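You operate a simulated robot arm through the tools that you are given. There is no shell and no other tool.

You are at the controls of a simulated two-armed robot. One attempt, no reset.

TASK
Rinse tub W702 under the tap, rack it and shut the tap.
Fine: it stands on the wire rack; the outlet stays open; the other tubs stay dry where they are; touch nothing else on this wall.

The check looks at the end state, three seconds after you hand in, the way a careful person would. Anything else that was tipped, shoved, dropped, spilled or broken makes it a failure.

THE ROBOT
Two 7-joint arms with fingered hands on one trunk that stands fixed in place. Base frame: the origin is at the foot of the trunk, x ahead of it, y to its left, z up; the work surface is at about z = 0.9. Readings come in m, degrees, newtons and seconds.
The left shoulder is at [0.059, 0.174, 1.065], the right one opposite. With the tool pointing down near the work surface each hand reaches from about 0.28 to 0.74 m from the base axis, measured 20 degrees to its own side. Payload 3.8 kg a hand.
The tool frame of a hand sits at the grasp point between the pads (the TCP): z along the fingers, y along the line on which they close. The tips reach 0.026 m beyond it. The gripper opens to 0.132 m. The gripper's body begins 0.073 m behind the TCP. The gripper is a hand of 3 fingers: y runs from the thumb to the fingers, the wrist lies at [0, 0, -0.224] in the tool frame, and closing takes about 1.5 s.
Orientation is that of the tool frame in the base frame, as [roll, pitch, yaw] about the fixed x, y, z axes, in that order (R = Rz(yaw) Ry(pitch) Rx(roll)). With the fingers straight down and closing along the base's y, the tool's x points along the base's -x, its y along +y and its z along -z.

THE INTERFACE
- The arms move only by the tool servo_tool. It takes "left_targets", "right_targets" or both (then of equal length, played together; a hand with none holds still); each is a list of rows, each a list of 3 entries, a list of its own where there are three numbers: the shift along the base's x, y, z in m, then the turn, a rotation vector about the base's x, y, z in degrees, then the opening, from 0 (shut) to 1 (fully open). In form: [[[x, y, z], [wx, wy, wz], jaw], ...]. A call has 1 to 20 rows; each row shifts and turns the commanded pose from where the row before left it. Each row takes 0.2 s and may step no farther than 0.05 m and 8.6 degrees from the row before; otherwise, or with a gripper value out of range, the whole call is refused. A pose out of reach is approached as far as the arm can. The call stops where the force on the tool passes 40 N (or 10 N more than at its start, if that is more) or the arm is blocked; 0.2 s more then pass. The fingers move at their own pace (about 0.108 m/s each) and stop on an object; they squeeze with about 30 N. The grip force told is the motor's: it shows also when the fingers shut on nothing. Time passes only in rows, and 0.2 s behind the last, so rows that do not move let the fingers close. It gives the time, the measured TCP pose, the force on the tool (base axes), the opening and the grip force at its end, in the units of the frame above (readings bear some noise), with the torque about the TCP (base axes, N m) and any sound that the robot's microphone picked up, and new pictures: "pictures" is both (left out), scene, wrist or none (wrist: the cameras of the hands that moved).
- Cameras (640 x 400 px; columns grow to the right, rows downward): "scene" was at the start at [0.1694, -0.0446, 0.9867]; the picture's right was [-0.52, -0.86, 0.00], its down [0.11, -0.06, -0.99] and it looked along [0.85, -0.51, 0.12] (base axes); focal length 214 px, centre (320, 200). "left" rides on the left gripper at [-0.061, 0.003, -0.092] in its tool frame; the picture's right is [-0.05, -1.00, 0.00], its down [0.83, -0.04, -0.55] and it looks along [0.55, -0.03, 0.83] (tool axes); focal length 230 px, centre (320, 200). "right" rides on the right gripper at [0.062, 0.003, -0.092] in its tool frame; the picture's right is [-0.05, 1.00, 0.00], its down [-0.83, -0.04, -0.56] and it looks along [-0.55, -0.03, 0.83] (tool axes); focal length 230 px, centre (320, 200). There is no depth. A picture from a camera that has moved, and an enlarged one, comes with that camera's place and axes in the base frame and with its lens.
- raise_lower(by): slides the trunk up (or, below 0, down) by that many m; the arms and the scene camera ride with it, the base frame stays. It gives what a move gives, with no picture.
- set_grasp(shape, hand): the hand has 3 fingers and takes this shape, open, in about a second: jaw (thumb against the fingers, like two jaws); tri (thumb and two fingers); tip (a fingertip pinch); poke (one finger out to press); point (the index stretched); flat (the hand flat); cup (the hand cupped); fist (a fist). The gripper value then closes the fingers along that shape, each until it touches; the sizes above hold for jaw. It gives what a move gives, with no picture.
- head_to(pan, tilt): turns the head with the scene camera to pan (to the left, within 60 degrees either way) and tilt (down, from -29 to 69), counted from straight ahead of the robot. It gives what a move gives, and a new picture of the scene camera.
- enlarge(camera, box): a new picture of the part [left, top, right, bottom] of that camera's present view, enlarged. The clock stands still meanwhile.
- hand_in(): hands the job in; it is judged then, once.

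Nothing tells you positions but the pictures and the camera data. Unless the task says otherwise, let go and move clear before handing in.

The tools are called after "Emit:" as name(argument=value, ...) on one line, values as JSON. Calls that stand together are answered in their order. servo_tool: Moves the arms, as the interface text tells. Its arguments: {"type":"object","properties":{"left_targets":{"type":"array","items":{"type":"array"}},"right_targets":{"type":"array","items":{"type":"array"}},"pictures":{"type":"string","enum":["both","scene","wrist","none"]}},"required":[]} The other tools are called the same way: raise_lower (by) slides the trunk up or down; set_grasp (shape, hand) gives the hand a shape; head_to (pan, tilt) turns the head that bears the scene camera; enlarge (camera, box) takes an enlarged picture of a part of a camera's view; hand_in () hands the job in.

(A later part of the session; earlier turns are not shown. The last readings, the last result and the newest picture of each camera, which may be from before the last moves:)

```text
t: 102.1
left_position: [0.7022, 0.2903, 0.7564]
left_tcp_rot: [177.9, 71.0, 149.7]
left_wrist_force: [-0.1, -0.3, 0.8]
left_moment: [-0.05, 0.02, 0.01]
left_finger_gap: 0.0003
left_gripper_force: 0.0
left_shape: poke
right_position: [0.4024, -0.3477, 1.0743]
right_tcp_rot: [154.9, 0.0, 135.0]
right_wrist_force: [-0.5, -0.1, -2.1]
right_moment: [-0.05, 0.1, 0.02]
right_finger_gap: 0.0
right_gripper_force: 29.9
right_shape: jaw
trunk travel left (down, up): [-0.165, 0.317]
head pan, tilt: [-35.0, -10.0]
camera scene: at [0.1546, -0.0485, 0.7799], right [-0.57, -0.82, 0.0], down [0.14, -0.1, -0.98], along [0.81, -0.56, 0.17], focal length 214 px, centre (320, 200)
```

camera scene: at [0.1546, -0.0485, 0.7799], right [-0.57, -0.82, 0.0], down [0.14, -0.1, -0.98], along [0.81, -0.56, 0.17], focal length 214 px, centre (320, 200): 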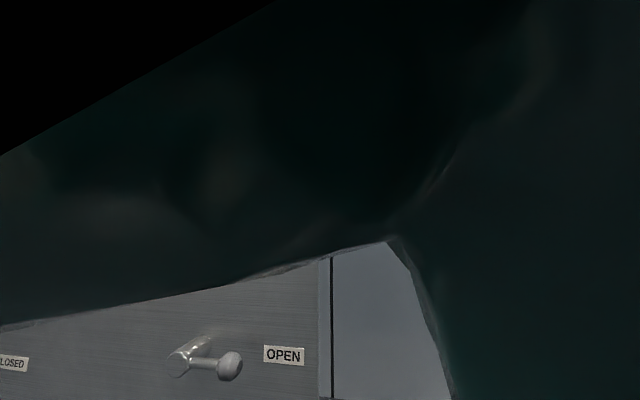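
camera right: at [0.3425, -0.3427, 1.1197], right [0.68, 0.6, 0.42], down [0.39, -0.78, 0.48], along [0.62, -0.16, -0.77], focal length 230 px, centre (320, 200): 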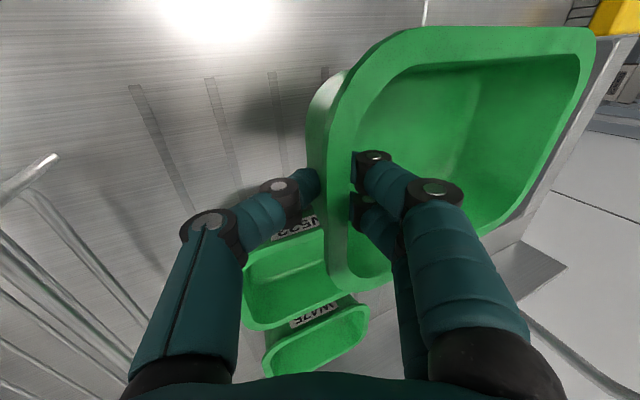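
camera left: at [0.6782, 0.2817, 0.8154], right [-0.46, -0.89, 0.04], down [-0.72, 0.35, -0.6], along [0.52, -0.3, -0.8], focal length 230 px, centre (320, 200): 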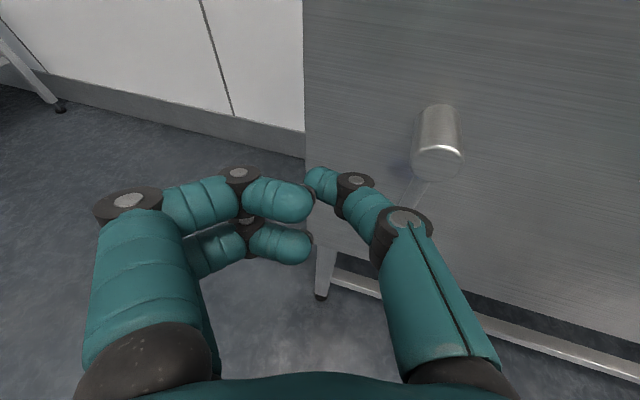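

The tub is at a safe height. I'll lower the trunk by 9 cm more.

Emit:
raise_lower(by=-0.09)

Emit:
head_to(pan=10, tilt=10)

Emit:
servo_tool(left_targets=[[[0.01, -0.015, -0.005], [0, 0, 0], 1], [[0.005, -0.015, -0.01], [0, 0, 0], 1], [[0, 0, 0], [0, 0, 0], 1]])

```text
t: 103.3
left_position: [0.6998, 0.2882, 0.6663]
left_tcp_rot: [177.6, 71.1, 149.5]
left_wrist_force: [-0.2, 0.5, -0.4]
left_moment: [0.02, -0.05, -0.01]
left_finger_gap: 0.0
left_gripper_force: 0.1
left_shape: poke
right_position: [0.4002, -0.3487, 0.9835]
right_tcp_rot: [154.9, 0.1, 135.1]
right_wrist_force: [-0.1, 0.8, -0.7]
right_moment: [-0.03, 0.02, -0.02]
right_finger_gap: 0.0001
right_gripper_force: 30.0
right_shape: jaw
trunk travel left (down, up): [-0.075, 0.407]
head pan, tilt: [-35.0, -10.0]
```

```text
t: 104.4
left_position: [0.6999, 0.2887, 0.6658]
left_tcp_rot: [177.9, 71.1, 149.7]
left_wrist_force: [0.1, 0.2, -0.7]
left_moment: [0.0, 0.03, 0.0]
left_finger_gap: 0.0
left_gripper_force: 0.1
left_shape: poke
right_position: [0.4004, -0.3472, 0.9825]
right_tcp_rot: [154.9, -0.1, 135.0]
right_wrist_force: [-0.1, -0.9, -1.7]
right_moment: [-0.04, 0.08, 0.0]
right_finger_gap: 0.0002
right_gripper_force: 29.8
right_shape: jaw
trunk travel left (down, up): [-0.075, 0.407]
head pan, tilt: [10.0, 10.0]
camera scene: at [0.1849, 0.0158, 0.6514], right [0.17, -0.98, 0.0], down [-0.17, -0.03, -0.98], along [0.97, 0.17, -0.17], focal length 214 px, centre (320, 200)
```

scene: 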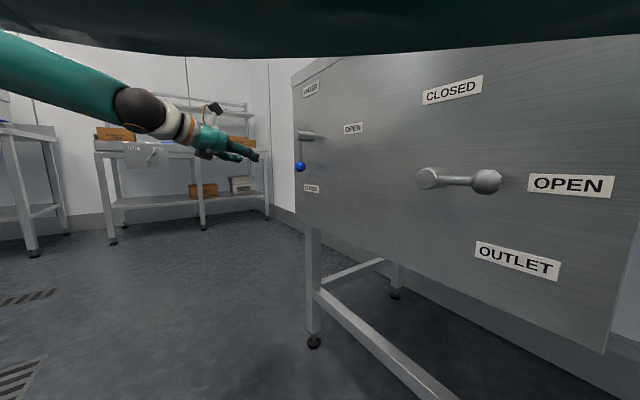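

```text
t: 105.2
left_position: [0.7152, 0.2574, 0.6508]
left_tcp_rot: [177.8, 71.1, 149.6]
left_wrist_force: [0.5, -0.5, 0.3]
left_moment: [-0.01, 0.0, 0.03]
left_finger_gap: 0.0002
left_gripper_force: 0.1
left_shape: poke
right_position: [0.4008, -0.3478, 0.9821]
right_tcp_rot: [154.9, 0.1, 135.0]
right_wrist_force: [0.1, -0.8, 0.0]
right_moment: [-0.08, 0.07, -0.01]
right_finger_gap: 0.0
right_gripper_force: 30.0
right_shape: jaw
trunk travel left (down, up): [-0.075, 0.407]
head pan, tilt: [10.0, 10.0]
camera scene: at [0.1849, 0.0159, 0.6514], right [0.17, -0.98, 0.0], down [-0.17, -0.03, -0.98], along [0.97, 0.17, -0.17], focal length 214 px, centre (320, 200)
camera left: at [0.6569, 0.2908, 0.7385], right [-0.46, -0.89, 0.04], down [-0.72, 0.34, -0.61], along [0.53, -0.3, -0.79], focal length 230 px, centre (320, 200)
```

scene: 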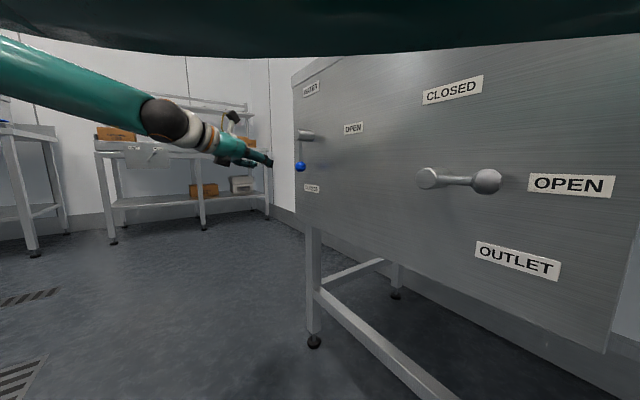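
left: 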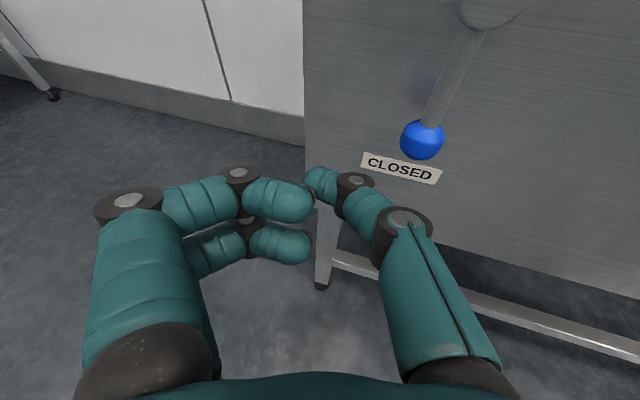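

The left thumb tip is now beside the knob (tip at about e1 0.70, knob at 0.64) with no reach complaints. I'll move it in past the knob's left side and push the knob rightward along its arc, halfway first.

Emit:
servo_tool(left_targets=[[[0.027, -0.027, -0.004], [0, 0, 0], 1], [[0.026, -0.026, -0.003], [0, 0, 0], 1], [[-0.012, -0.012, 0], [0, 0, 0], 1], [[0, 0, 0], [0, 0, 0], 1]])

```text
t: 106.2
left_position: [0.755, 0.1927, 0.6441]
left_tcp_rot: [177.9, 71.2, 149.6]
left_wrist_force: [0.4, 1.9, 1.0]
left_moment: [0.01, 0.02, -0.01]
left_finger_gap: 0.0
left_gripper_force: 0.1
left_shape: poke
right_position: [0.4017, -0.349, 0.982]
right_tcp_rot: [154.9, 0.0, 135.0]
right_wrist_force: [-0.5, -0.1, -0.5]
right_moment: [-0.1, 0.07, 0.03]
right_finger_gap: 0.0002
right_gripper_force: 30.1
right_shape: jaw
trunk travel left (down, up): [-0.075, 0.407]
head pan, tilt: [10.0, 10.0]
camera scene: at [0.1849, 0.016, 0.6514], right [0.17, -0.98, 0.0], down [-0.17, -0.03, -0.98], along [0.97, 0.17, -0.17], focal length 214 px, centre (320, 200)
camera left: at [0.6965, 0.2253, 0.731], right [-0.46, -0.89, 0.04], down [-0.72, 0.34, -0.61], along [0.53, -0.3, -0.79], focal length 230 px, centre (320, 200)
```

scene: 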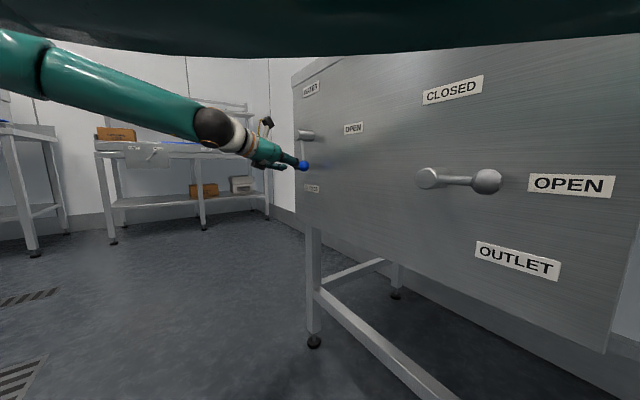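
left: 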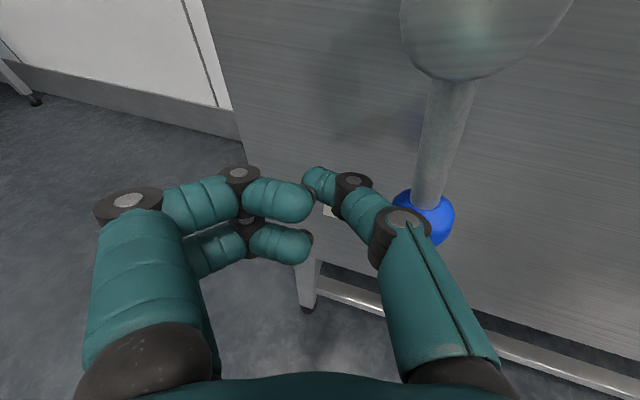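

The thumb is beside the knob, just about touching. Now I'll push along the arc in small rows.

Emit:
servo_tool(left_targets=[[[-0.0157, -0.0157, -0.005], [0, 0, 0], 1], [[-0.0161, -0.0161, 0.001], [0, 0, 0], 1], [[-0.0156, -0.0156, 0.007], [0, 0, 0], 1], [[0, 0, 0], [0, 0, 0], 1]])

```text
t: 107.2
left_position: [0.7074, 0.1443, 0.6467]
left_tcp_rot: [178.0, 71.1, 149.7]
left_wrist_force: [0.2, 1.2, -0.8]
left_moment: [-0.02, -0.02, -0.01]
left_finger_gap: 0.0003
left_gripper_force: 0.0
left_shape: poke
right_position: [0.4007, -0.3491, 0.9829]
right_tcp_rot: [154.9, 0.0, 135.0]
right_wrist_force: [-0.3, -0.8, -1.0]
right_moment: [-0.08, 0.07, 0.0]
right_finger_gap: 0.0
right_gripper_force: 29.8
right_shape: jaw
trunk travel left (down, up): [-0.075, 0.407]
head pan, tilt: [10.0, 10.0]
camera scene: at [0.1849, 0.0159, 0.6513], right [0.17, -0.98, 0.0], down [-0.17, -0.03, -0.98], along [0.97, 0.17, -0.17], focal length 214 px, centre (320, 200)
camera left: at [0.6488, 0.1781, 0.7345], right [-0.46, -0.89, 0.04], down [-0.72, 0.35, -0.61], along [0.53, -0.31, -0.79], focal length 230 px, centre (320, 200)
```

scene: 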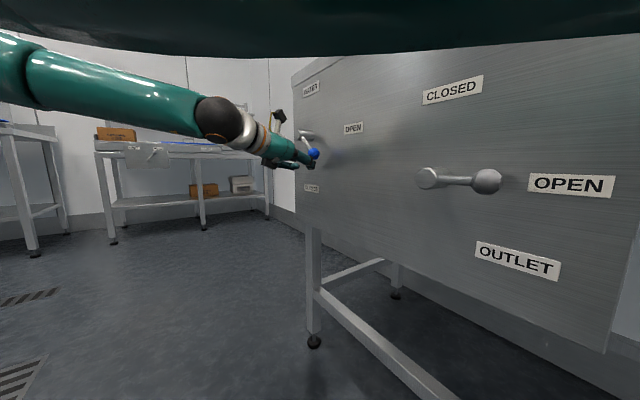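
left: 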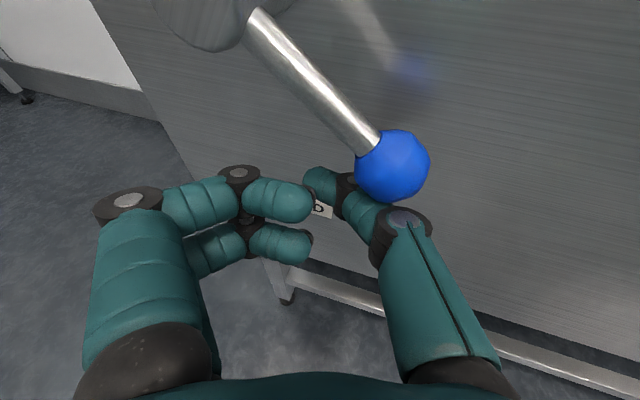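

The lever is turning freely, roughly halfway. I'll continue up along the arc to OPEN.

Emit:
servo_tool(left_targets=[[[-0.0131, -0.0131, 0.0135], [0, 0, 0], 1], [[-0.0103, -0.0103, 0.0175], [0, 0, 0], 1], [[-0.0064, -0.0064, 0.0205], [0, 0, 0], 1], [[-0.0014, -0.0014, 0.0065], [0, 0, 0], 1], [[0, 0, 0], [0, 0, 0], 1]])

Emit:
enlarge(camera="scene", box=[260, 90, 400, 220])

```text
t: 108.4
left_position: [0.6764, 0.1149, 0.7029]
left_tcp_rot: [177.9, 71.2, 149.7]
left_wrist_force: [0.2, -0.4, -0.6]
left_moment: [0.02, 0.03, 0.0]
left_finger_gap: 0.0
left_gripper_force: 0.0
left_shape: poke
right_position: [0.3993, -0.3486, 0.9836]
right_tcp_rot: [155.0, 0.0, 135.1]
right_wrist_force: [0.2, -0.6, -1.8]
right_moment: [-0.06, 0.05, 0.03]
right_finger_gap: 0.0
right_gripper_force: 30.2
right_shape: jaw
trunk travel left (down, up): [-0.075, 0.407]
head pan, tilt: [10.0, 10.0]
camera scene: at [0.185, 0.0159, 0.6513], right [0.17, -0.98, 0.0], down [-0.17, -0.03, -0.98], along [0.97, 0.17, -0.17], focal length 214 px, centre (320, 200)
camera left: at [0.6178, 0.1481, 0.7907], right [-0.46, -0.89, 0.04], down [-0.72, 0.35, -0.61], along [0.53, -0.31, -0.79], focal length 230 px, centre (320, 200)
```

scene: 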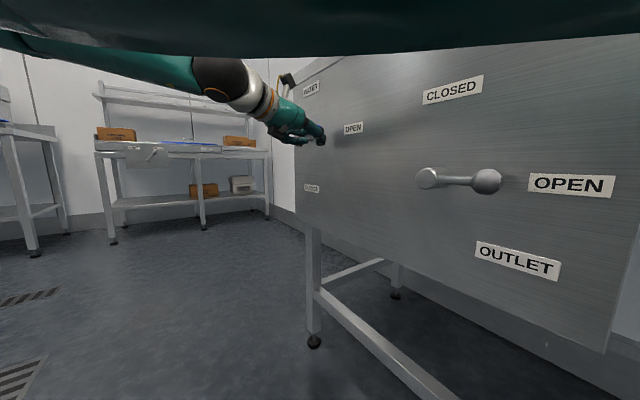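
left: 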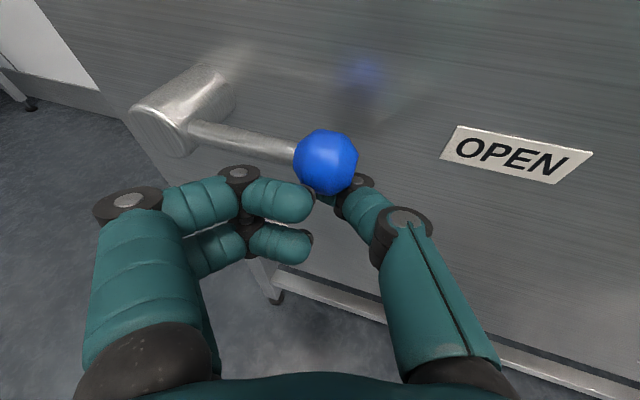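

```text
3.08 times, centred on (330, 155) of scene
camera zoom: at [0.185, 0.0159, 0.6513], right [0.17, -0.98, 0.0], down [-0.17, -0.03, -0.98], along [0.97, 0.17, -0.17], focal length 660 px, centre (289, 338)
```

zoom: 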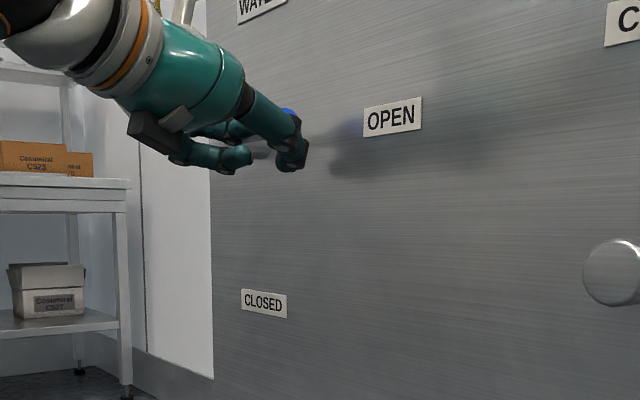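

By my triangulation the knob is now at [0.68, 0.11, 0.72], level with the pivot and pointing at OPEN. I'll withdraw the thumb, check that the lever stays put, and raise the trunk to rinse height.

Emit:
servo_tool(left_targets=[[[-0.01, 0.01, -0.012], [0, 0, 0], 1], [[-0.03, 0.03, 0], [0, 0, 0], 1], [[-0.03, 0.03, 0], [0, 0, 0], 1], [[-0.03, 0.03, 0], [0, 0, 0], 1], [[0, 0, 0], [0, 0, 0], 1]])

Emit:
raise_lower(by=0.29)

Emit:
head_to(pan=-20, tilt=10)

```text
t: 109.6
left_position: [0.5737, 0.2141, 0.6916]
left_tcp_rot: [177.9, 71.1, 149.5]
left_wrist_force: [0.1, 0.0, 0.3]
left_moment: [-0.01, -0.01, 0.0]
left_finger_gap: 0.0003
left_gripper_force: 0.1
left_shape: poke
right_position: [0.4005, -0.35, 0.9824]
right_tcp_rot: [154.9, -0.1, 135.0]
right_wrist_force: [0.5, -0.7, -1.2]
right_moment: [-0.06, 0.08, 0.01]
right_finger_gap: 0.0
right_gripper_force: 29.7
right_shape: jaw
trunk travel left (down, up): [-0.075, 0.407]
head pan, tilt: [10.0, 10.0]
camera scene: at [0.1848, 0.016, 0.6514], right [0.17, -0.98, 0.0], down [-0.17, -0.03, -0.98], along [0.97, 0.17, -0.17], focal length 214 px, centre (320, 200)
camera left: at [0.5157, 0.2472, 0.7797], right [-0.46, -0.89, 0.04], down [-0.72, 0.35, -0.61], along [0.53, -0.31, -0.79], focal length 230 px, centre (320, 200)
```

scene: 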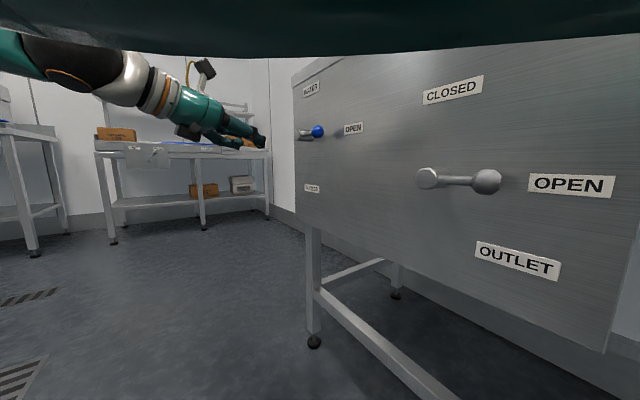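
left: 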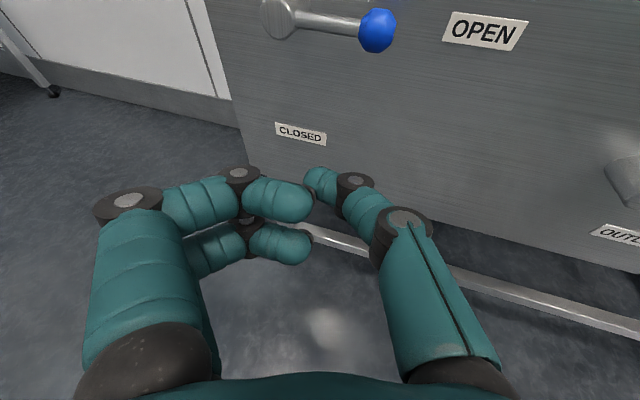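

```text
t: 112.6
left_position: [0.5319, 0.2148, 1.1038]
left_tcp_rot: [128.4, 80.4, 101.5]
left_wrist_force: [-0.4, -0.1, 0.2]
left_moment: [-0.01, -0.02, 0.02]
left_finger_gap: 0.0002
left_gripper_force: 0.0
left_shape: poke
right_position: [0.4015, -0.3491, 1.2729]
right_tcp_rot: [154.9, -0.1, 135.0]
right_wrist_force: [0.1, 0.5, -0.9]
right_moment: [-0.08, 0.05, 0.01]
right_finger_gap: 0.0
right_gripper_force: 29.7
right_shape: jaw
trunk travel left (down, up): [-0.365, 0.117]
head pan, tilt: [10.0, 10.0]
```

```text
t: 113.5
left_position: [0.5328, 0.2142, 1.1038]
left_tcp_rot: [128.4, 80.4, 101.3]
left_wrist_force: [0.5, -0.4, -0.3]
left_moment: [-0.01, 0.0, -0.03]
left_finger_gap: 0.0
left_gripper_force: 0.1
left_shape: poke
right_position: [0.4005, -0.3488, 1.2721]
right_tcp_rot: [154.9, 0.0, 135.0]
right_wrist_force: [0.3, 0.7, -1.4]
right_moment: [-0.09, 0.07, -0.02]
right_finger_gap: 0.0
right_gripper_force: 29.6
right_shape: jaw
trunk travel left (down, up): [-0.365, 0.117]
head pan, tilt: [-20.0, 10.0]
camera scene: at [0.1815, -0.032, 0.9481], right [-0.34, -0.94, 0.0], down [-0.16, 0.06, -0.98], along [0.93, -0.34, -0.17], focal length 214 px, centre (320, 200)
```

scene: 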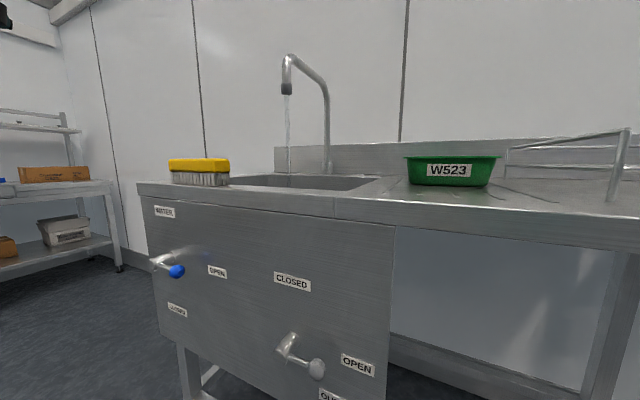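

Water is flowing in a straight stream from the spout, and the lever stays at OPEN. I'll bring the tub over the sink and lower it below spout height, still to the right of the stream.

Emit:
servo_tool(right_targets=[[[0.037, 0.012, -0.0144], [0, 0, 0], 0], [[0.037, 0.012, -0.0144], [0, 0, 0], 0], [[0.037, 0.012, -0.0144], [0, 0, 0], 0], [[0.037, 0.012, -0.0144], [0, 0, 0], 0], [[0.037, 0.012, -0.0144], [0, 0, 0], 0], [[0, 0, -0.045], [5, -5, 0], 0], [[0, 0, -0.045], [5, -5, 0], 0], [[0, 0, -0.045], [5, -5, 0], 0], [[0, 0, -0.03], [0, 0, 0], 0], [[0, 0, -0.03], [0, 0, 0], 0], [[0, 0, 0], [0, 0, 0], 0]])

```text
t: 115.9
left_position: [0.5327, 0.2149, 1.1029]
left_tcp_rot: [128.3, 80.4, 101.5]
left_wrist_force: [0.1, 0.1, 0.5]
left_moment: [0.02, 0.03, 0.01]
left_finger_gap: 0.0001
left_gripper_force: 0.1
left_shape: poke
right_position: [0.5816, -0.2876, 1.0035]
right_tcp_rot: [133.7, -0.1, 134.9]
right_wrist_force: [0.1, -0.4, -1.1]
right_moment: [-0.06, 0.05, 0.0]
right_finger_gap: 0.0
right_gripper_force: 30.1
right_shape: jaw
right hand out of reach, approached as far as the arm can: row 5
trunk travel left (down, up): [-0.365, 0.117]
head pan, tilt: [-20.0, 10.0]
camera scene: at [0.1815, -0.0319, 0.9482], right [-0.34, -0.94, 0.0], down [-0.16, 0.06, -0.98], along [0.93, -0.34, -0.17], focal length 214 px, centre (320, 200)
camera right: at [0.4938, -0.289, 1.0706], right [0.52, 0.45, 0.72], down [0.28, -0.89, 0.35], along [0.8, 0.02, -0.59], focal length 230 px, centre (320, 200)
```

scene: 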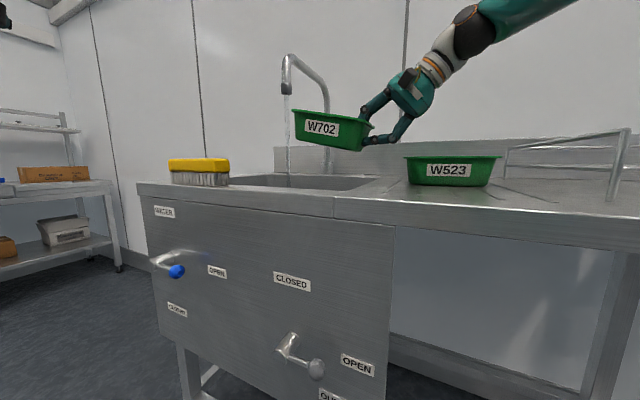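
right: 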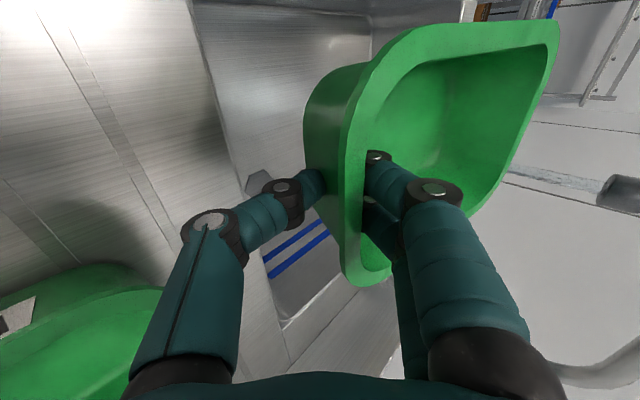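

The tub's far end is just short of the stream. I'll extend it under the water now and hold a moment.

Emit:
servo_tool(right_targets=[[[0.03, 0.0147, 0], [0, 0, 0], 0], [[0.03, 0.0147, 0], [0, 0, 0], 0], [[0.03, 0.0147, 0], [0, 0, 0], 0], [[0.028, 0.0147, 0], [0, 0, 0], 0], [[0, 0, 0], [0, 0, 0], 0], [[0, 0, 0], [0, 0, 0], 0]])

Emit:
enlarge(camera="scene", box=[220, 30, 440, 200])

Emit:
enlarge(camera="right", box=[280, 0, 640, 280])

```text
t: 117.3
left_position: [0.5332, 0.2148, 1.103]
left_tcp_rot: [128.3, 80.4, 101.4]
left_wrist_force: [0.9, -0.3, -0.6]
left_moment: [-0.02, 0.03, 0.02]
left_finger_gap: 0.0
left_gripper_force: 0.1
left_shape: poke
right_position: [0.7013, -0.2285, 1.0053]
right_tcp_rot: [133.7, 0.1, 134.9]
right_wrist_force: [0.1, 0.6, -1.5]
right_moment: [-0.09, 0.1, 0.0]
right_finger_gap: 0.0002
right_gripper_force: 30.1
right_shape: jaw
trunk travel left (down, up): [-0.365, 0.117]
head pan, tilt: [-20.0, 10.0]
camera scene: at [0.1818, -0.0322, 0.9481], right [-0.34, -0.94, 0.0], down [-0.16, 0.06, -0.98], along [0.93, -0.34, -0.17], focal length 214 px, centre (320, 200)
camera right: at [0.6118, -0.2304, 1.0723], right [0.52, 0.45, 0.72], down [0.28, -0.89, 0.35], along [0.8, 0.02, -0.6], focal length 230 px, centre (320, 200)
```

scene: 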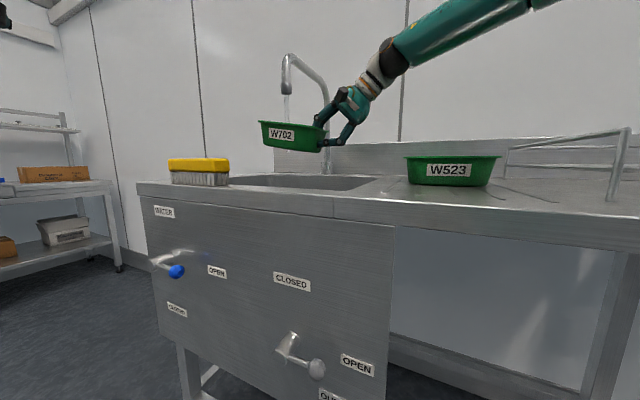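
right: 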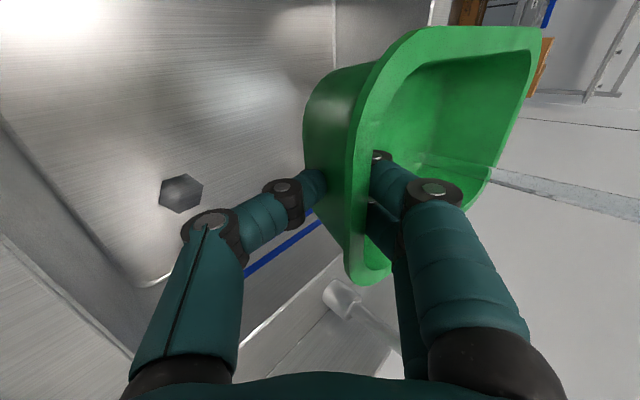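

```text
2.35 times, centred on (330, 115) of scene
camera zoom: at [0.1818, -0.0322, 0.9481], right [-0.34, -0.94, 0.0], down [-0.16, 0.06, -0.98], along [0.93, -0.34, -0.17], focal length 505 px, centre (296, 400)
```

zoom: 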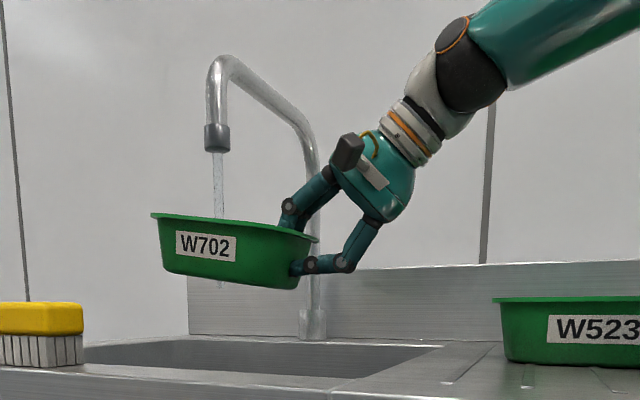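

```text
1.43 times, centred on (460, 140) of right
camera zoom: at [0.6118, -0.2304, 1.0723], right [0.52, 0.45, 0.72], down [0.28, -0.89, 0.35], along [0.8, 0.02, -0.6], focal length 329 px, centre (120, 286)
```

zoom: 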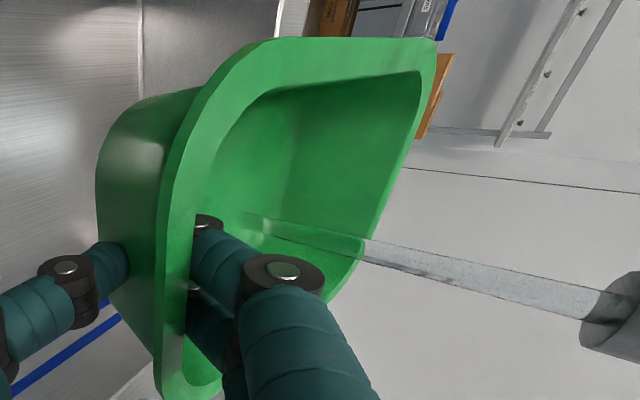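

The stream falls inside the tub. I'll move the tub gently side to side under the stream for a couple of seconds so the interior is rinsed, watching the load.

Emit:
servo_tool(right_targets=[[[0.007, -0.007, 0], [0, 0, 0], 0], [[0.007, -0.007, 0], [0, 0, 0], 0], [[-0.007, 0.007, 0], [0, 0, 0], 0], [[-0.007, 0.007, 0], [0, 0, 0], 0], [[-0.01, 0.0, 0], [0, 0, 0], 0], [[-0.01, -0.005, 0], [0, 0, 0], 0], [[0.01, 0.005, 0], [0, 0, 0], 0], [[0.01, 0.0, 0], [0, 0, 0], 0], [[0, 0, 0], [0, 0, 0], 0], [[0, 0, 0], [0, 0, 0], 0]])

Emit:
enlarge(camera="right", box=[280, 0, 640, 280])

```text
t: 119.5
left_position: [0.5315, 0.2141, 1.1028]
left_tcp_rot: [128.4, 80.4, 101.5]
left_wrist_force: [-0.9, 0.3, 0.3]
left_moment: [0.01, -0.01, -0.01]
left_finger_gap: 0.0002
left_gripper_force: 0.1
left_shape: poke
right_position: [0.7001, -0.2342, 1.009]
right_tcp_rot: [133.7, -0.1, 134.9]
right_wrist_force: [0.6, 1.1, -1.9]
right_moment: [-0.03, 0.07, 0.03]
right_finger_gap: 0.0
right_gripper_force: 30.1
right_shape: jaw
right hand out of reach, approached as far as the arm can: row 2
trunk travel left (down, up): [-0.365, 0.117]
head pan, tilt: [-20.0, 10.0]
camera scene: at [0.1815, -0.032, 0.9481], right [-0.34, -0.94, 0.0], down [-0.16, 0.06, -0.98], along [0.93, -0.34, -0.17], focal length 214 px, centre (320, 200)
camera right: at [0.6108, -0.237, 1.0753], right [0.52, 0.45, 0.72], down [0.28, -0.89, 0.35], along [0.8, 0.02, -0.59], focal length 230 px, centre (320, 200)
```

scene: 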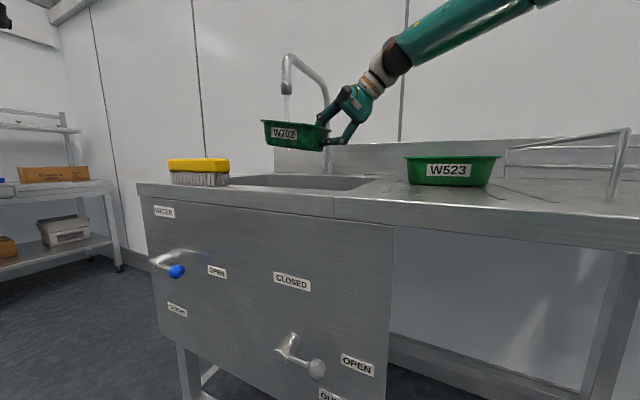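
right: 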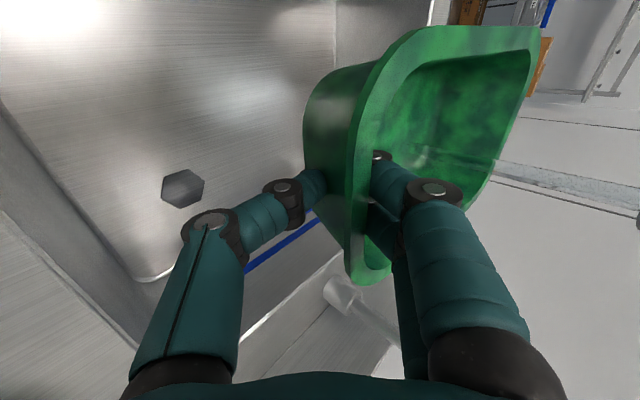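

```text
1.43 times, centred on (460, 140) of right
camera zoom: at [0.6108, -0.237, 1.0753], right [0.52, 0.45, 0.72], down [0.28, -0.89, 0.35], along [0.8, 0.02, -0.59], focal length 329 px, centre (120, 286)
```

zoom: 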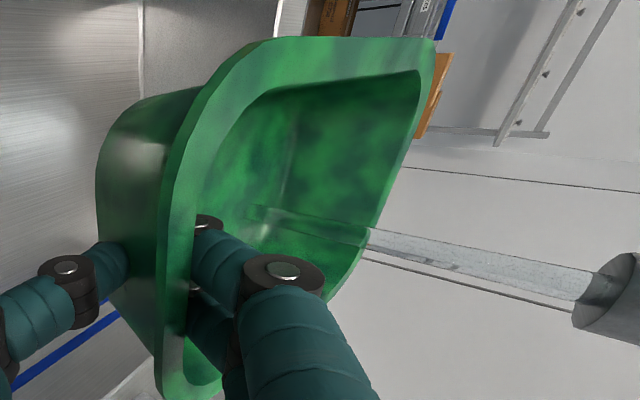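

The tub's surface has turned dark and blotchy, so it is getting wet. I'll keep it under the stream for about three more seconds for a thorough rinse.

Emit:
servo_tool(right_targets=[[[0, 0, 0], [0, 0, 0], 0], [[0, 0, 0], [0, 0, 0], 0], [[0, 0, 0], [0, 0, 0], 0], [[-0.007, 0.007, 0], [0, 0, 0], 0], [[-0.007, 0.007, 0], [0, 0, 0], 0], [[0, 0, 0], [0, 0, 0], 0], [[0, 0, 0], [0, 0, 0], 0], [[0, 0, 0], [0, 0, 0], 0], [[0.007, -0.007, 0], [0, 0, 0], 0], [[0, 0, 0], [0, 0, 0], 0], [[0, 0, 0], [0, 0, 0], 0], [[0, 0, 0], [0, 0, 0], 0], [[0, 0, 0], [0, 0, 0], 0], [[0, 0, 0], [0, 0, 0], 0]])

Emit:
enlarge(camera="right", box=[280, 0, 640, 280])

Emit:
enlarge(camera="scene", box=[150, 30, 510, 220])

```text
t: 122.5
left_position: [0.5323, 0.2143, 1.1042]
left_tcp_rot: [128.4, 80.4, 101.3]
left_wrist_force: [-0.3, 0.5, 0.2]
left_moment: [0.01, -0.02, 0.03]
left_finger_gap: 0.0
left_gripper_force: 0.1
left_shape: poke
right_position: [0.6926, -0.2286, 1.0076]
right_tcp_rot: [133.7, 0.0, 135.0]
right_wrist_force: [-0.9, -0.4, -0.4]
right_moment: [-0.08, 0.05, -0.01]
right_finger_gap: 0.0
right_gripper_force: 30.2
right_shape: jaw
trunk travel left (down, up): [-0.365, 0.117]
head pan, tilt: [-20.0, 10.0]
camera scene: at [0.1814, -0.032, 0.9481], right [-0.34, -0.94, 0.0], down [-0.16, 0.06, -0.98], along [0.93, -0.34, -0.17], focal length 214 px, centre (320, 200)
camera right: at [0.6044, -0.23, 1.0744], right [0.52, 0.45, 0.72], down [0.28, -0.89, 0.35], along [0.8, 0.02, -0.59], focal length 230 px, centre (320, 200)
```

scene: 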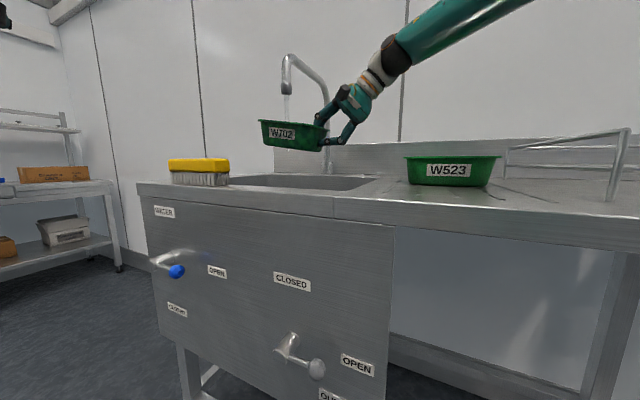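
right: 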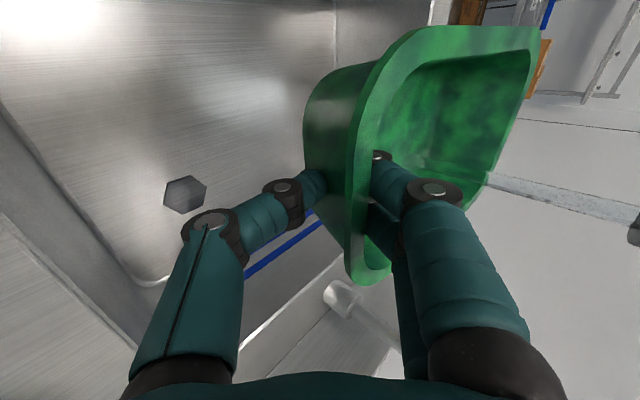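

```text
1.43 times, centred on (460, 140) of right
camera zoom: at [0.6044, -0.23, 1.0744], right [0.52, 0.45, 0.72], down [0.28, -0.89, 0.35], along [0.8, 0.02, -0.59], focal length 329 px, centre (120, 286)
```

zoom: 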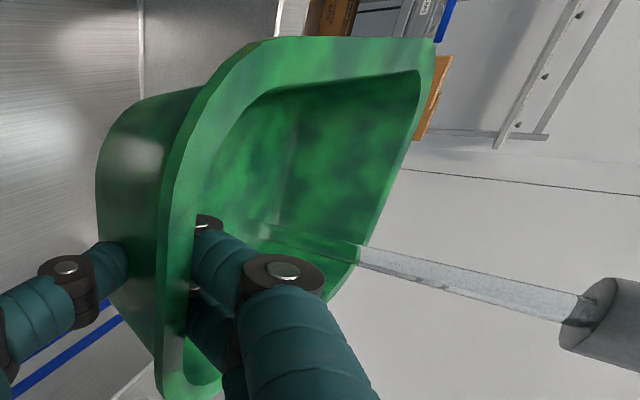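

```text
1.78 times, centred on (330, 125) of scene
camera zoom: at [0.1814, -0.032, 0.9481], right [-0.34, -0.94, 0.0], down [-0.16, 0.06, -0.98], along [0.93, -0.34, -0.17], focal length 381 px, centre (302, 333)
```

zoom: 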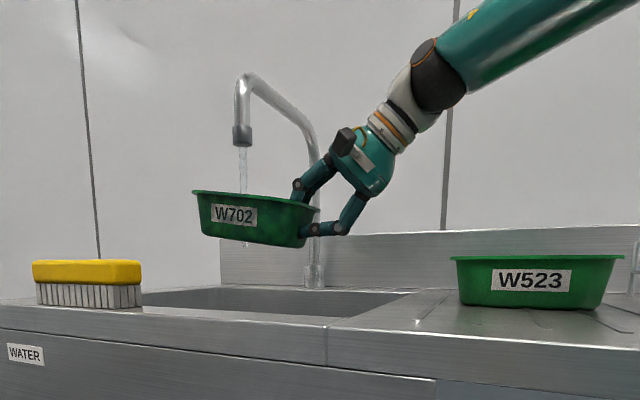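

The rinse is done and no pool has built up. I'll draw the tub out of the stream and roll it front-edge-down over the sink to drain it fully.

Emit:
servo_tool(right_targets=[[[-0.024, -0.023, 0], [0, 0, 0], 0], [[-0.024, -0.023, 0], [0, 0, 0], 0], [[-0.023, -0.022, 0], [0, 0, 0], 0], [[0, 0, 0.035], [0, 0, 0], 0], [[0, 0, 0.035], [0, 0, 0], 0], [[0, 0, 0], [-5.3, -5.3, 0], 0], [[0, 0, 0], [-5.3, -5.3, 0], 0], [[0, 0, 0], [-5.3, -5.3, 0], 0], [[0, 0, 0], [-5.3, -5.3, 0], 0], [[0, 0, 0], [-5.3, -5.3, 0], 0], [[0, 0, 0], [-5.3, -5.3, 0], 0], [[0, 0, 0], [0, 0, 0], 0]])

```text
t: 125.1
left_position: [0.5333, 0.2149, 1.1036]
left_tcp_rot: [128.3, 80.3, 101.4]
left_wrist_force: [-0.3, 0.2, 0.5]
left_moment: [-0.03, -0.05, -0.01]
left_finger_gap: 0.0003
left_gripper_force: 0.1
left_shape: poke
right_position: [0.6288, -0.3103, 1.0951]
right_tcp_rot: [134.2, 44.5, 135.9]
right_wrist_force: [0.0, 0.0, -1.2]
right_moment: [-0.04, 0.08, -0.02]
right_finger_gap: 0.0
right_gripper_force: 30.2
right_shape: jaw
right hand out of reach, approached as far as the arm can: row 11
trunk travel left (down, up): [-0.365, 0.117]
head pan, tilt: [-20.0, 10.0]
camera scene: at [0.1815, -0.0319, 0.9481], right [-0.34, -0.94, 0.0], down [-0.16, 0.06, -0.98], along [0.93, -0.34, -0.17], focal length 214 px, centre (320, 200)
camera right: at [0.5188, -0.2928, 1.099], right [0.15, 0.82, 0.55], down [-0.05, -0.55, 0.84], along [0.99, -0.15, -0.04], focal length 230 px, centre (320, 200)
```

scene: 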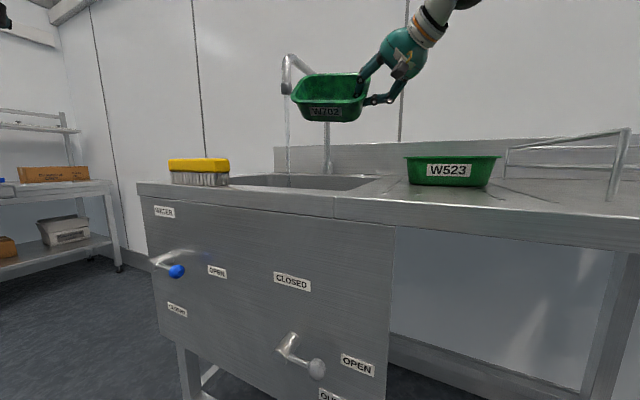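
right: 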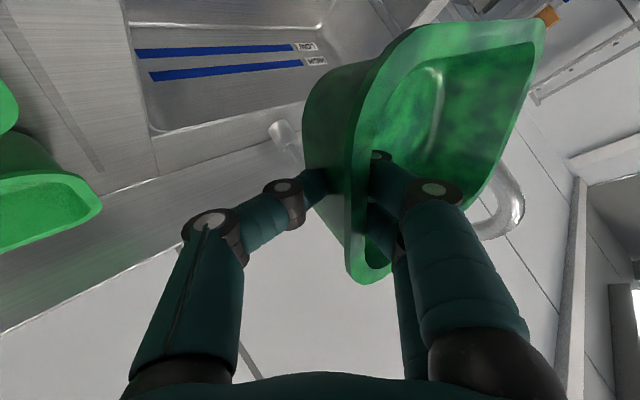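

It's rolled 45° and water would already run off the front edge into the sink. I'll continue the roll, easing back a little so the far end stays clear of the spout.

Emit:
servo_tool(right_targets=[[[-0.01, -0.005, 0], [-5.3, -5.3, 0], 0], [[-0.01, 0, 0], [-5.3, -5.3, 0], 0], [[-0.005, 0, 0], [-5.3, -5.3, 0], 0], [[-0.005, 0, 0], [-5.3, -5.3, 0], 0], [[0, 0, 0], [0, 0, 0], 0]])

```text
t: 126.3
left_position: [0.5326, 0.2138, 1.1028]
left_tcp_rot: [128.4, 80.5, 101.4]
left_wrist_force: [-0.4, 0.0, 0.1]
left_moment: [0.0, 0.0, 0.01]
left_finger_gap: 0.0
left_gripper_force: 0.0
left_shape: poke
right_position: [0.6178, -0.3521, 1.1447]
right_tcp_rot: [135.6, 70.6, 137.2]
right_wrist_force: [0.1, -0.4, -1.2]
right_moment: [-0.06, 0.06, 0.0]
right_finger_gap: 0.0
right_gripper_force: 30.1
right_shape: jaw
right hand out of reach, approached as far as the arm can: row 1, 2
trunk travel left (down, up): [-0.365, 0.117]
head pan, tilt: [-20.0, 10.0]
camera scene: at [0.1817, -0.0327, 0.9481], right [-0.34, -0.94, 0.0], down [-0.16, 0.06, -0.98], along [0.93, -0.34, -0.17], focal length 214 px, centre (320, 200)
camera right: at [0.5145, -0.3407, 1.1087], right [0.02, 0.96, 0.28], down [-0.34, -0.26, 0.91], along [0.94, -0.11, 0.32], focal length 230 px, centre (320, 200)
```

scene: 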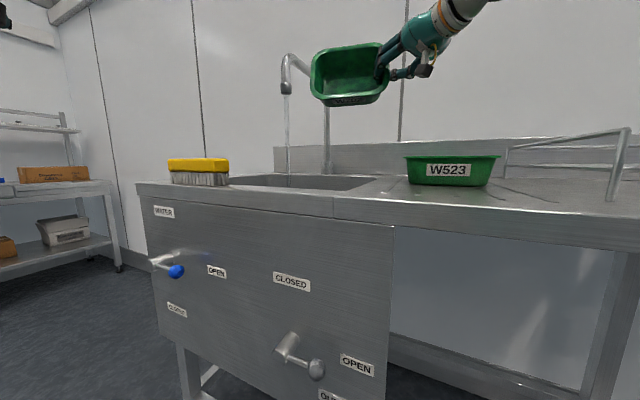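
right: 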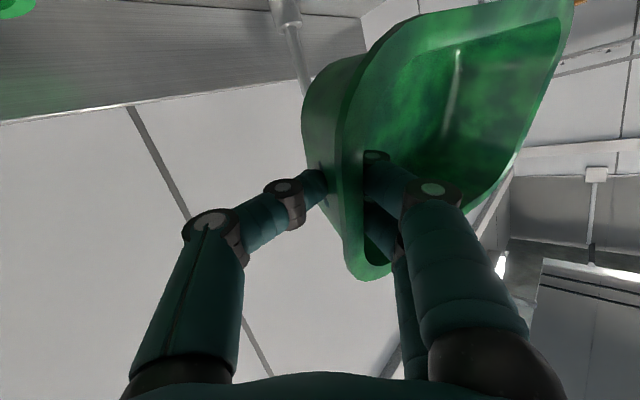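

The tub is tipped about 75° with nothing left inside. I'll shift it slightly back over the sink, let it drip a second, then roll it upright again.

Emit:
servo_tool(right_targets=[[[0.01, 0.025, 0], [0, 0, 0], 0], [[0.005, 0.02, 0], [0, 0, 0], 0], [[0, 0, 0], [0, 0, 0], 0], [[0, 0, 0], [0, 0, 0], 0], [[0, 0, 0], [0, 0, 0], 0], [[0, 0, 0], [5.3, 5.3, 0], 0], [[0, 0, 0], [5.3, 5.3, 0], 0], [[0, 0, 0], [5.3, 5.3, 0], 0], [[0, 0, 0], [5.3, 5.3, 0], 0], [[0, 0, 0], [5.3, 5.3, 0], 0], [[0, 0, 0], [5.3, 5.3, 0], 0], [[0, 0, 0], [5.3, 5.3, 0], 0], [[0, 0, 0], [5.3, 5.3, 0], 0], [[0, 0, 0], [5.3, 5.3, 0], 0], [[0, 0, 0], [0, 0, 0], 0]])

```text
t: 129.5
left_position: [0.5318, 0.2143, 1.1037]
left_tcp_rot: [128.3, 80.4, 101.2]
left_wrist_force: [0.3, -0.3, 0.3]
left_moment: [-0.02, 0.0, 0.03]
left_finger_gap: 0.0
left_gripper_force: 0.1
left_shape: poke
right_position: [0.6336, -0.3072, 1.1459]
right_tcp_rot: [133.6, 3.2, 135.6]
right_wrist_force: [-1.1, 0.7, -0.8]
right_moment: [-0.06, 0.06, 0.02]
right_finger_gap: 0.0
right_gripper_force: 29.7
right_shape: jaw
trunk travel left (down, up): [-0.365, 0.117]
head pan, tilt: [-20.0, 10.0]
camera scene: at [0.1814, -0.0321, 0.9482], right [-0.34, -0.94, 0.0], down [-0.16, 0.06, -0.98], along [0.93, -0.34, -0.17], focal length 214 px, centre (320, 200)
camera right: at [0.5427, -0.3069, 1.2077], right [0.49, 0.48, 0.73], down [0.28, -0.87, 0.4], along [0.83, 0.01, -0.56], focal length 230 px, centre (320, 200)
```

scene: 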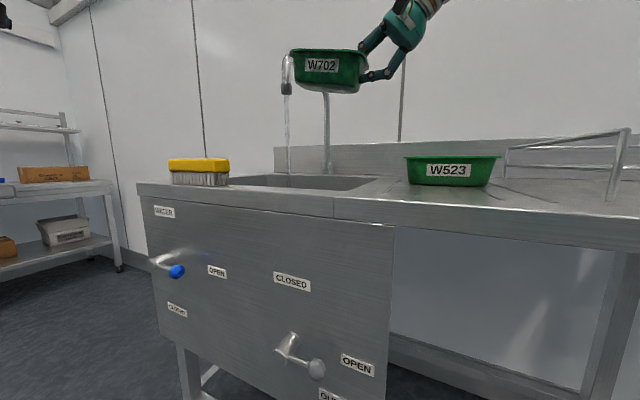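
right: 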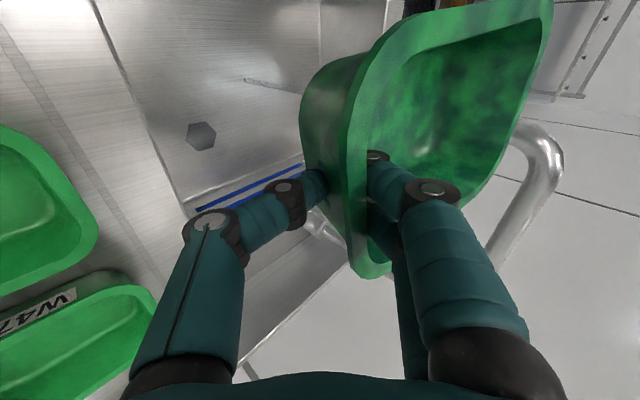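

The tub is upright, wet and empty. I'll let it drip briefly over the sink and level it. Then I'll carry it along the front of the counter, never over W523 or W475, toward the rack.

Emit:
servo_tool(right_targets=[[[0, 0, 0], [0, 0, 0], 0], [[0, 0, 0], [0, 0, 0], 0], [[0, 0, 0], [0, 0, 0], 0], [[0, 0, 0], [0, 0, 0], 0], [[0, 0, 0], [0, 0, 0], 0], [[-0.01, 0.005, 0], [-5, 5, 0], 0], [[-0.01, 0.005, 0], [-5, 5, 0], 0], [[-0.01, 0.005, 0], [-5, 5, 0], 0], [[-0.029, 0.029, 0], [0, 0, 0], 0], [[-0.029, 0.029, 0], [0, 0, 0], 0], [[-0.029, 0.029, 0], [0, 0, 0], 0], [[0, 0.015, 0], [0, 0, 0], 0], [[0, 0, 0], [0, 0, 0], 0]])

```text
t: 132.3
left_position: [0.5321, 0.2149, 1.1033]
left_tcp_rot: [128.2, 80.4, 101.2]
left_wrist_force: [-0.5, 0.4, 0.8]
left_moment: [0.03, 0.01, 0.0]
left_finger_gap: 0.0
left_gripper_force: 0.0
left_shape: poke
right_position: [0.5168, -0.1891, 1.1441]
right_tcp_rot: [154.8, 2.8, 136.8]
right_wrist_force: [-0.7, 0.5, -1.1]
right_moment: [-0.03, 0.05, 0.02]
right_finger_gap: 0.0
right_gripper_force: 30.1
right_shape: jaw
trunk travel left (down, up): [-0.365, 0.117]
head pan, tilt: [-20.0, 10.0]
camera scene: at [0.1811, -0.032, 0.9482], right [-0.34, -0.94, 0.0], down [-0.16, 0.06, -0.98], along [0.93, -0.34, -0.17], focal length 214 px, centre (320, 200)
camera right: at [0.4438, -0.1701, 1.2264], right [0.64, 0.64, 0.43], down [0.4, -0.75, 0.52], along [0.65, -0.17, -0.74], focal length 230 px, centre (320, 200)
```

scene: 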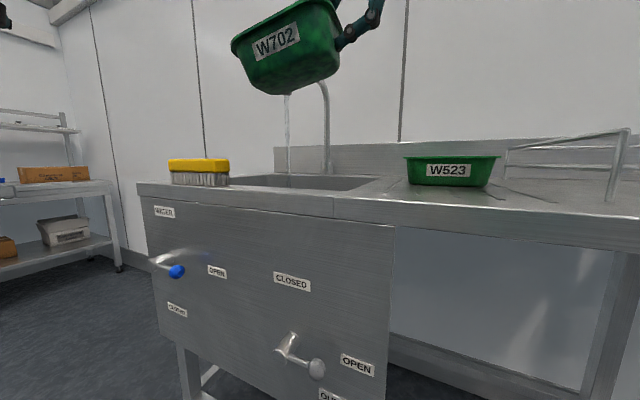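
right: 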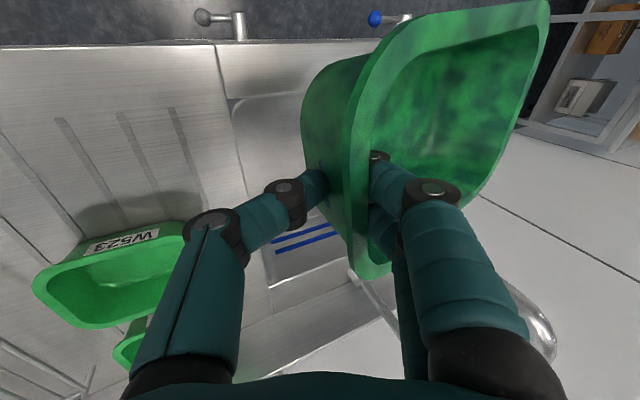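

The tub is in front of the sink at a good height. I'll carry it to the right along the counter front.

Emit:
servo_tool(right_targets=[[[-0.033, -0.033, 0], [0, 0, 0], 0], [[-0.033, -0.033, 0], [0, 0, 0], 0], [[-0.033, -0.033, 0], [0, 0, 0], 0], [[-0.033, -0.033, 0], [0, 0, 0], 0], [[-0.033, -0.033, 0], [0, 0, 0], 0], [[-0.033, -0.033, 0], [0, 0, 0], 0], [[-0.02, -0.03, 0], [0, 0, -7.5], 0], [[-0.02, -0.03, 0], [0, 0, -7.5], 0], [[-0.015, -0.03, 0], [0, 0, -7.5], 0], [[0, 0, 0], [0, 0, 0], 0]])

Emit:
head_to(pan=-58, tilt=10)

```text
t: 134.5
left_position: [0.5325, 0.2146, 1.1037]
left_tcp_rot: [128.4, 80.5, 101.3]
left_wrist_force: [0.2, 1.1, 0.3]
left_moment: [-0.01, 0.02, -0.02]
left_finger_gap: 0.0003
left_gripper_force: 0.0
left_shape: poke
right_position: [0.2636, -0.4777, 1.1463]
right_tcp_rot: [154.9, 2.7, 114.2]
right_wrist_force: [-0.2, -0.4, -1.5]
right_moment: [-0.07, 0.08, -0.01]
right_finger_gap: 0.0003
right_gripper_force: 30.0
right_shape: jaw
trunk travel left (down, up): [-0.365, 0.117]
head pan, tilt: [-20.0, 10.0]
camera scene: at [0.1815, -0.0319, 0.9481], right [-0.34, -0.94, 0.0], down [-0.16, 0.06, -0.98], along [0.93, -0.34, -0.17], focal length 214 px, centre (320, 200)
camera right: at [0.2045, -0.4311, 1.2281], right [0.84, 0.34, 0.43], down [0.08, -0.85, 0.52], along [0.54, -0.4, -0.74], focal length 230 px, centre (320, 200)
```

scene: 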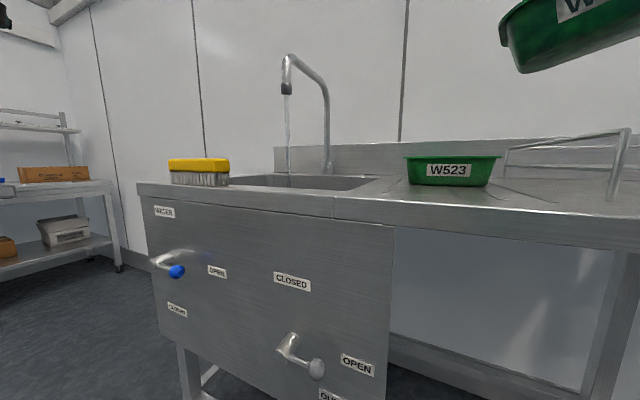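
right: 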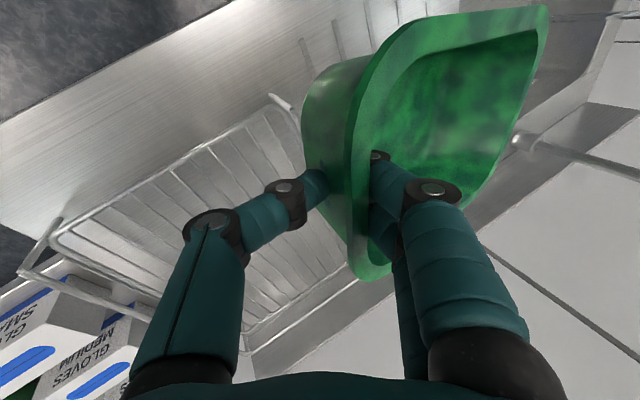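

```text
t: 135.6
left_position: [0.5322, 0.2141, 1.1033]
left_tcp_rot: [128.3, 80.3, 101.2]
left_wrist_force: [0.3, -0.3, 0.5]
left_moment: [0.01, -0.01, 0.01]
left_finger_gap: 0.0
left_gripper_force: 0.1
left_shape: poke
right_position: [0.2646, -0.4752, 1.1465]
right_tcp_rot: [154.8, 2.7, 114.3]
right_wrist_force: [0.0, -0.2, -1.8]
right_moment: [-0.03, 0.1, -0.01]
right_finger_gap: 0.0
right_gripper_force: 29.8
right_shape: jaw
trunk travel left (down, up): [-0.365, 0.117]
head pan, tilt: [-58.0, 10.0]
camera scene: at [0.1434, -0.0791, 0.9482], right [-0.85, -0.53, 0.0], down [-0.09, 0.15, -0.98], along [0.52, -0.83, -0.17], focal length 214 px, centre (320, 200)
```

scene: 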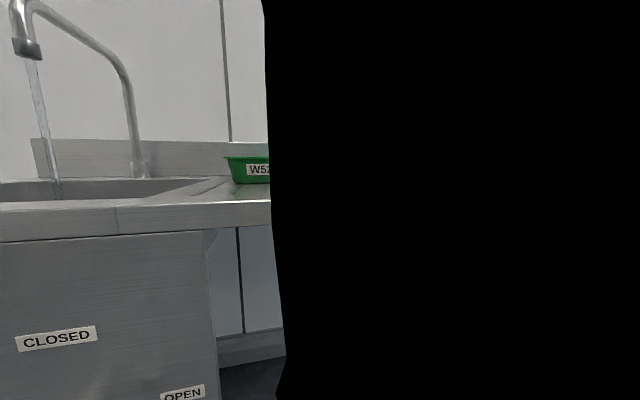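

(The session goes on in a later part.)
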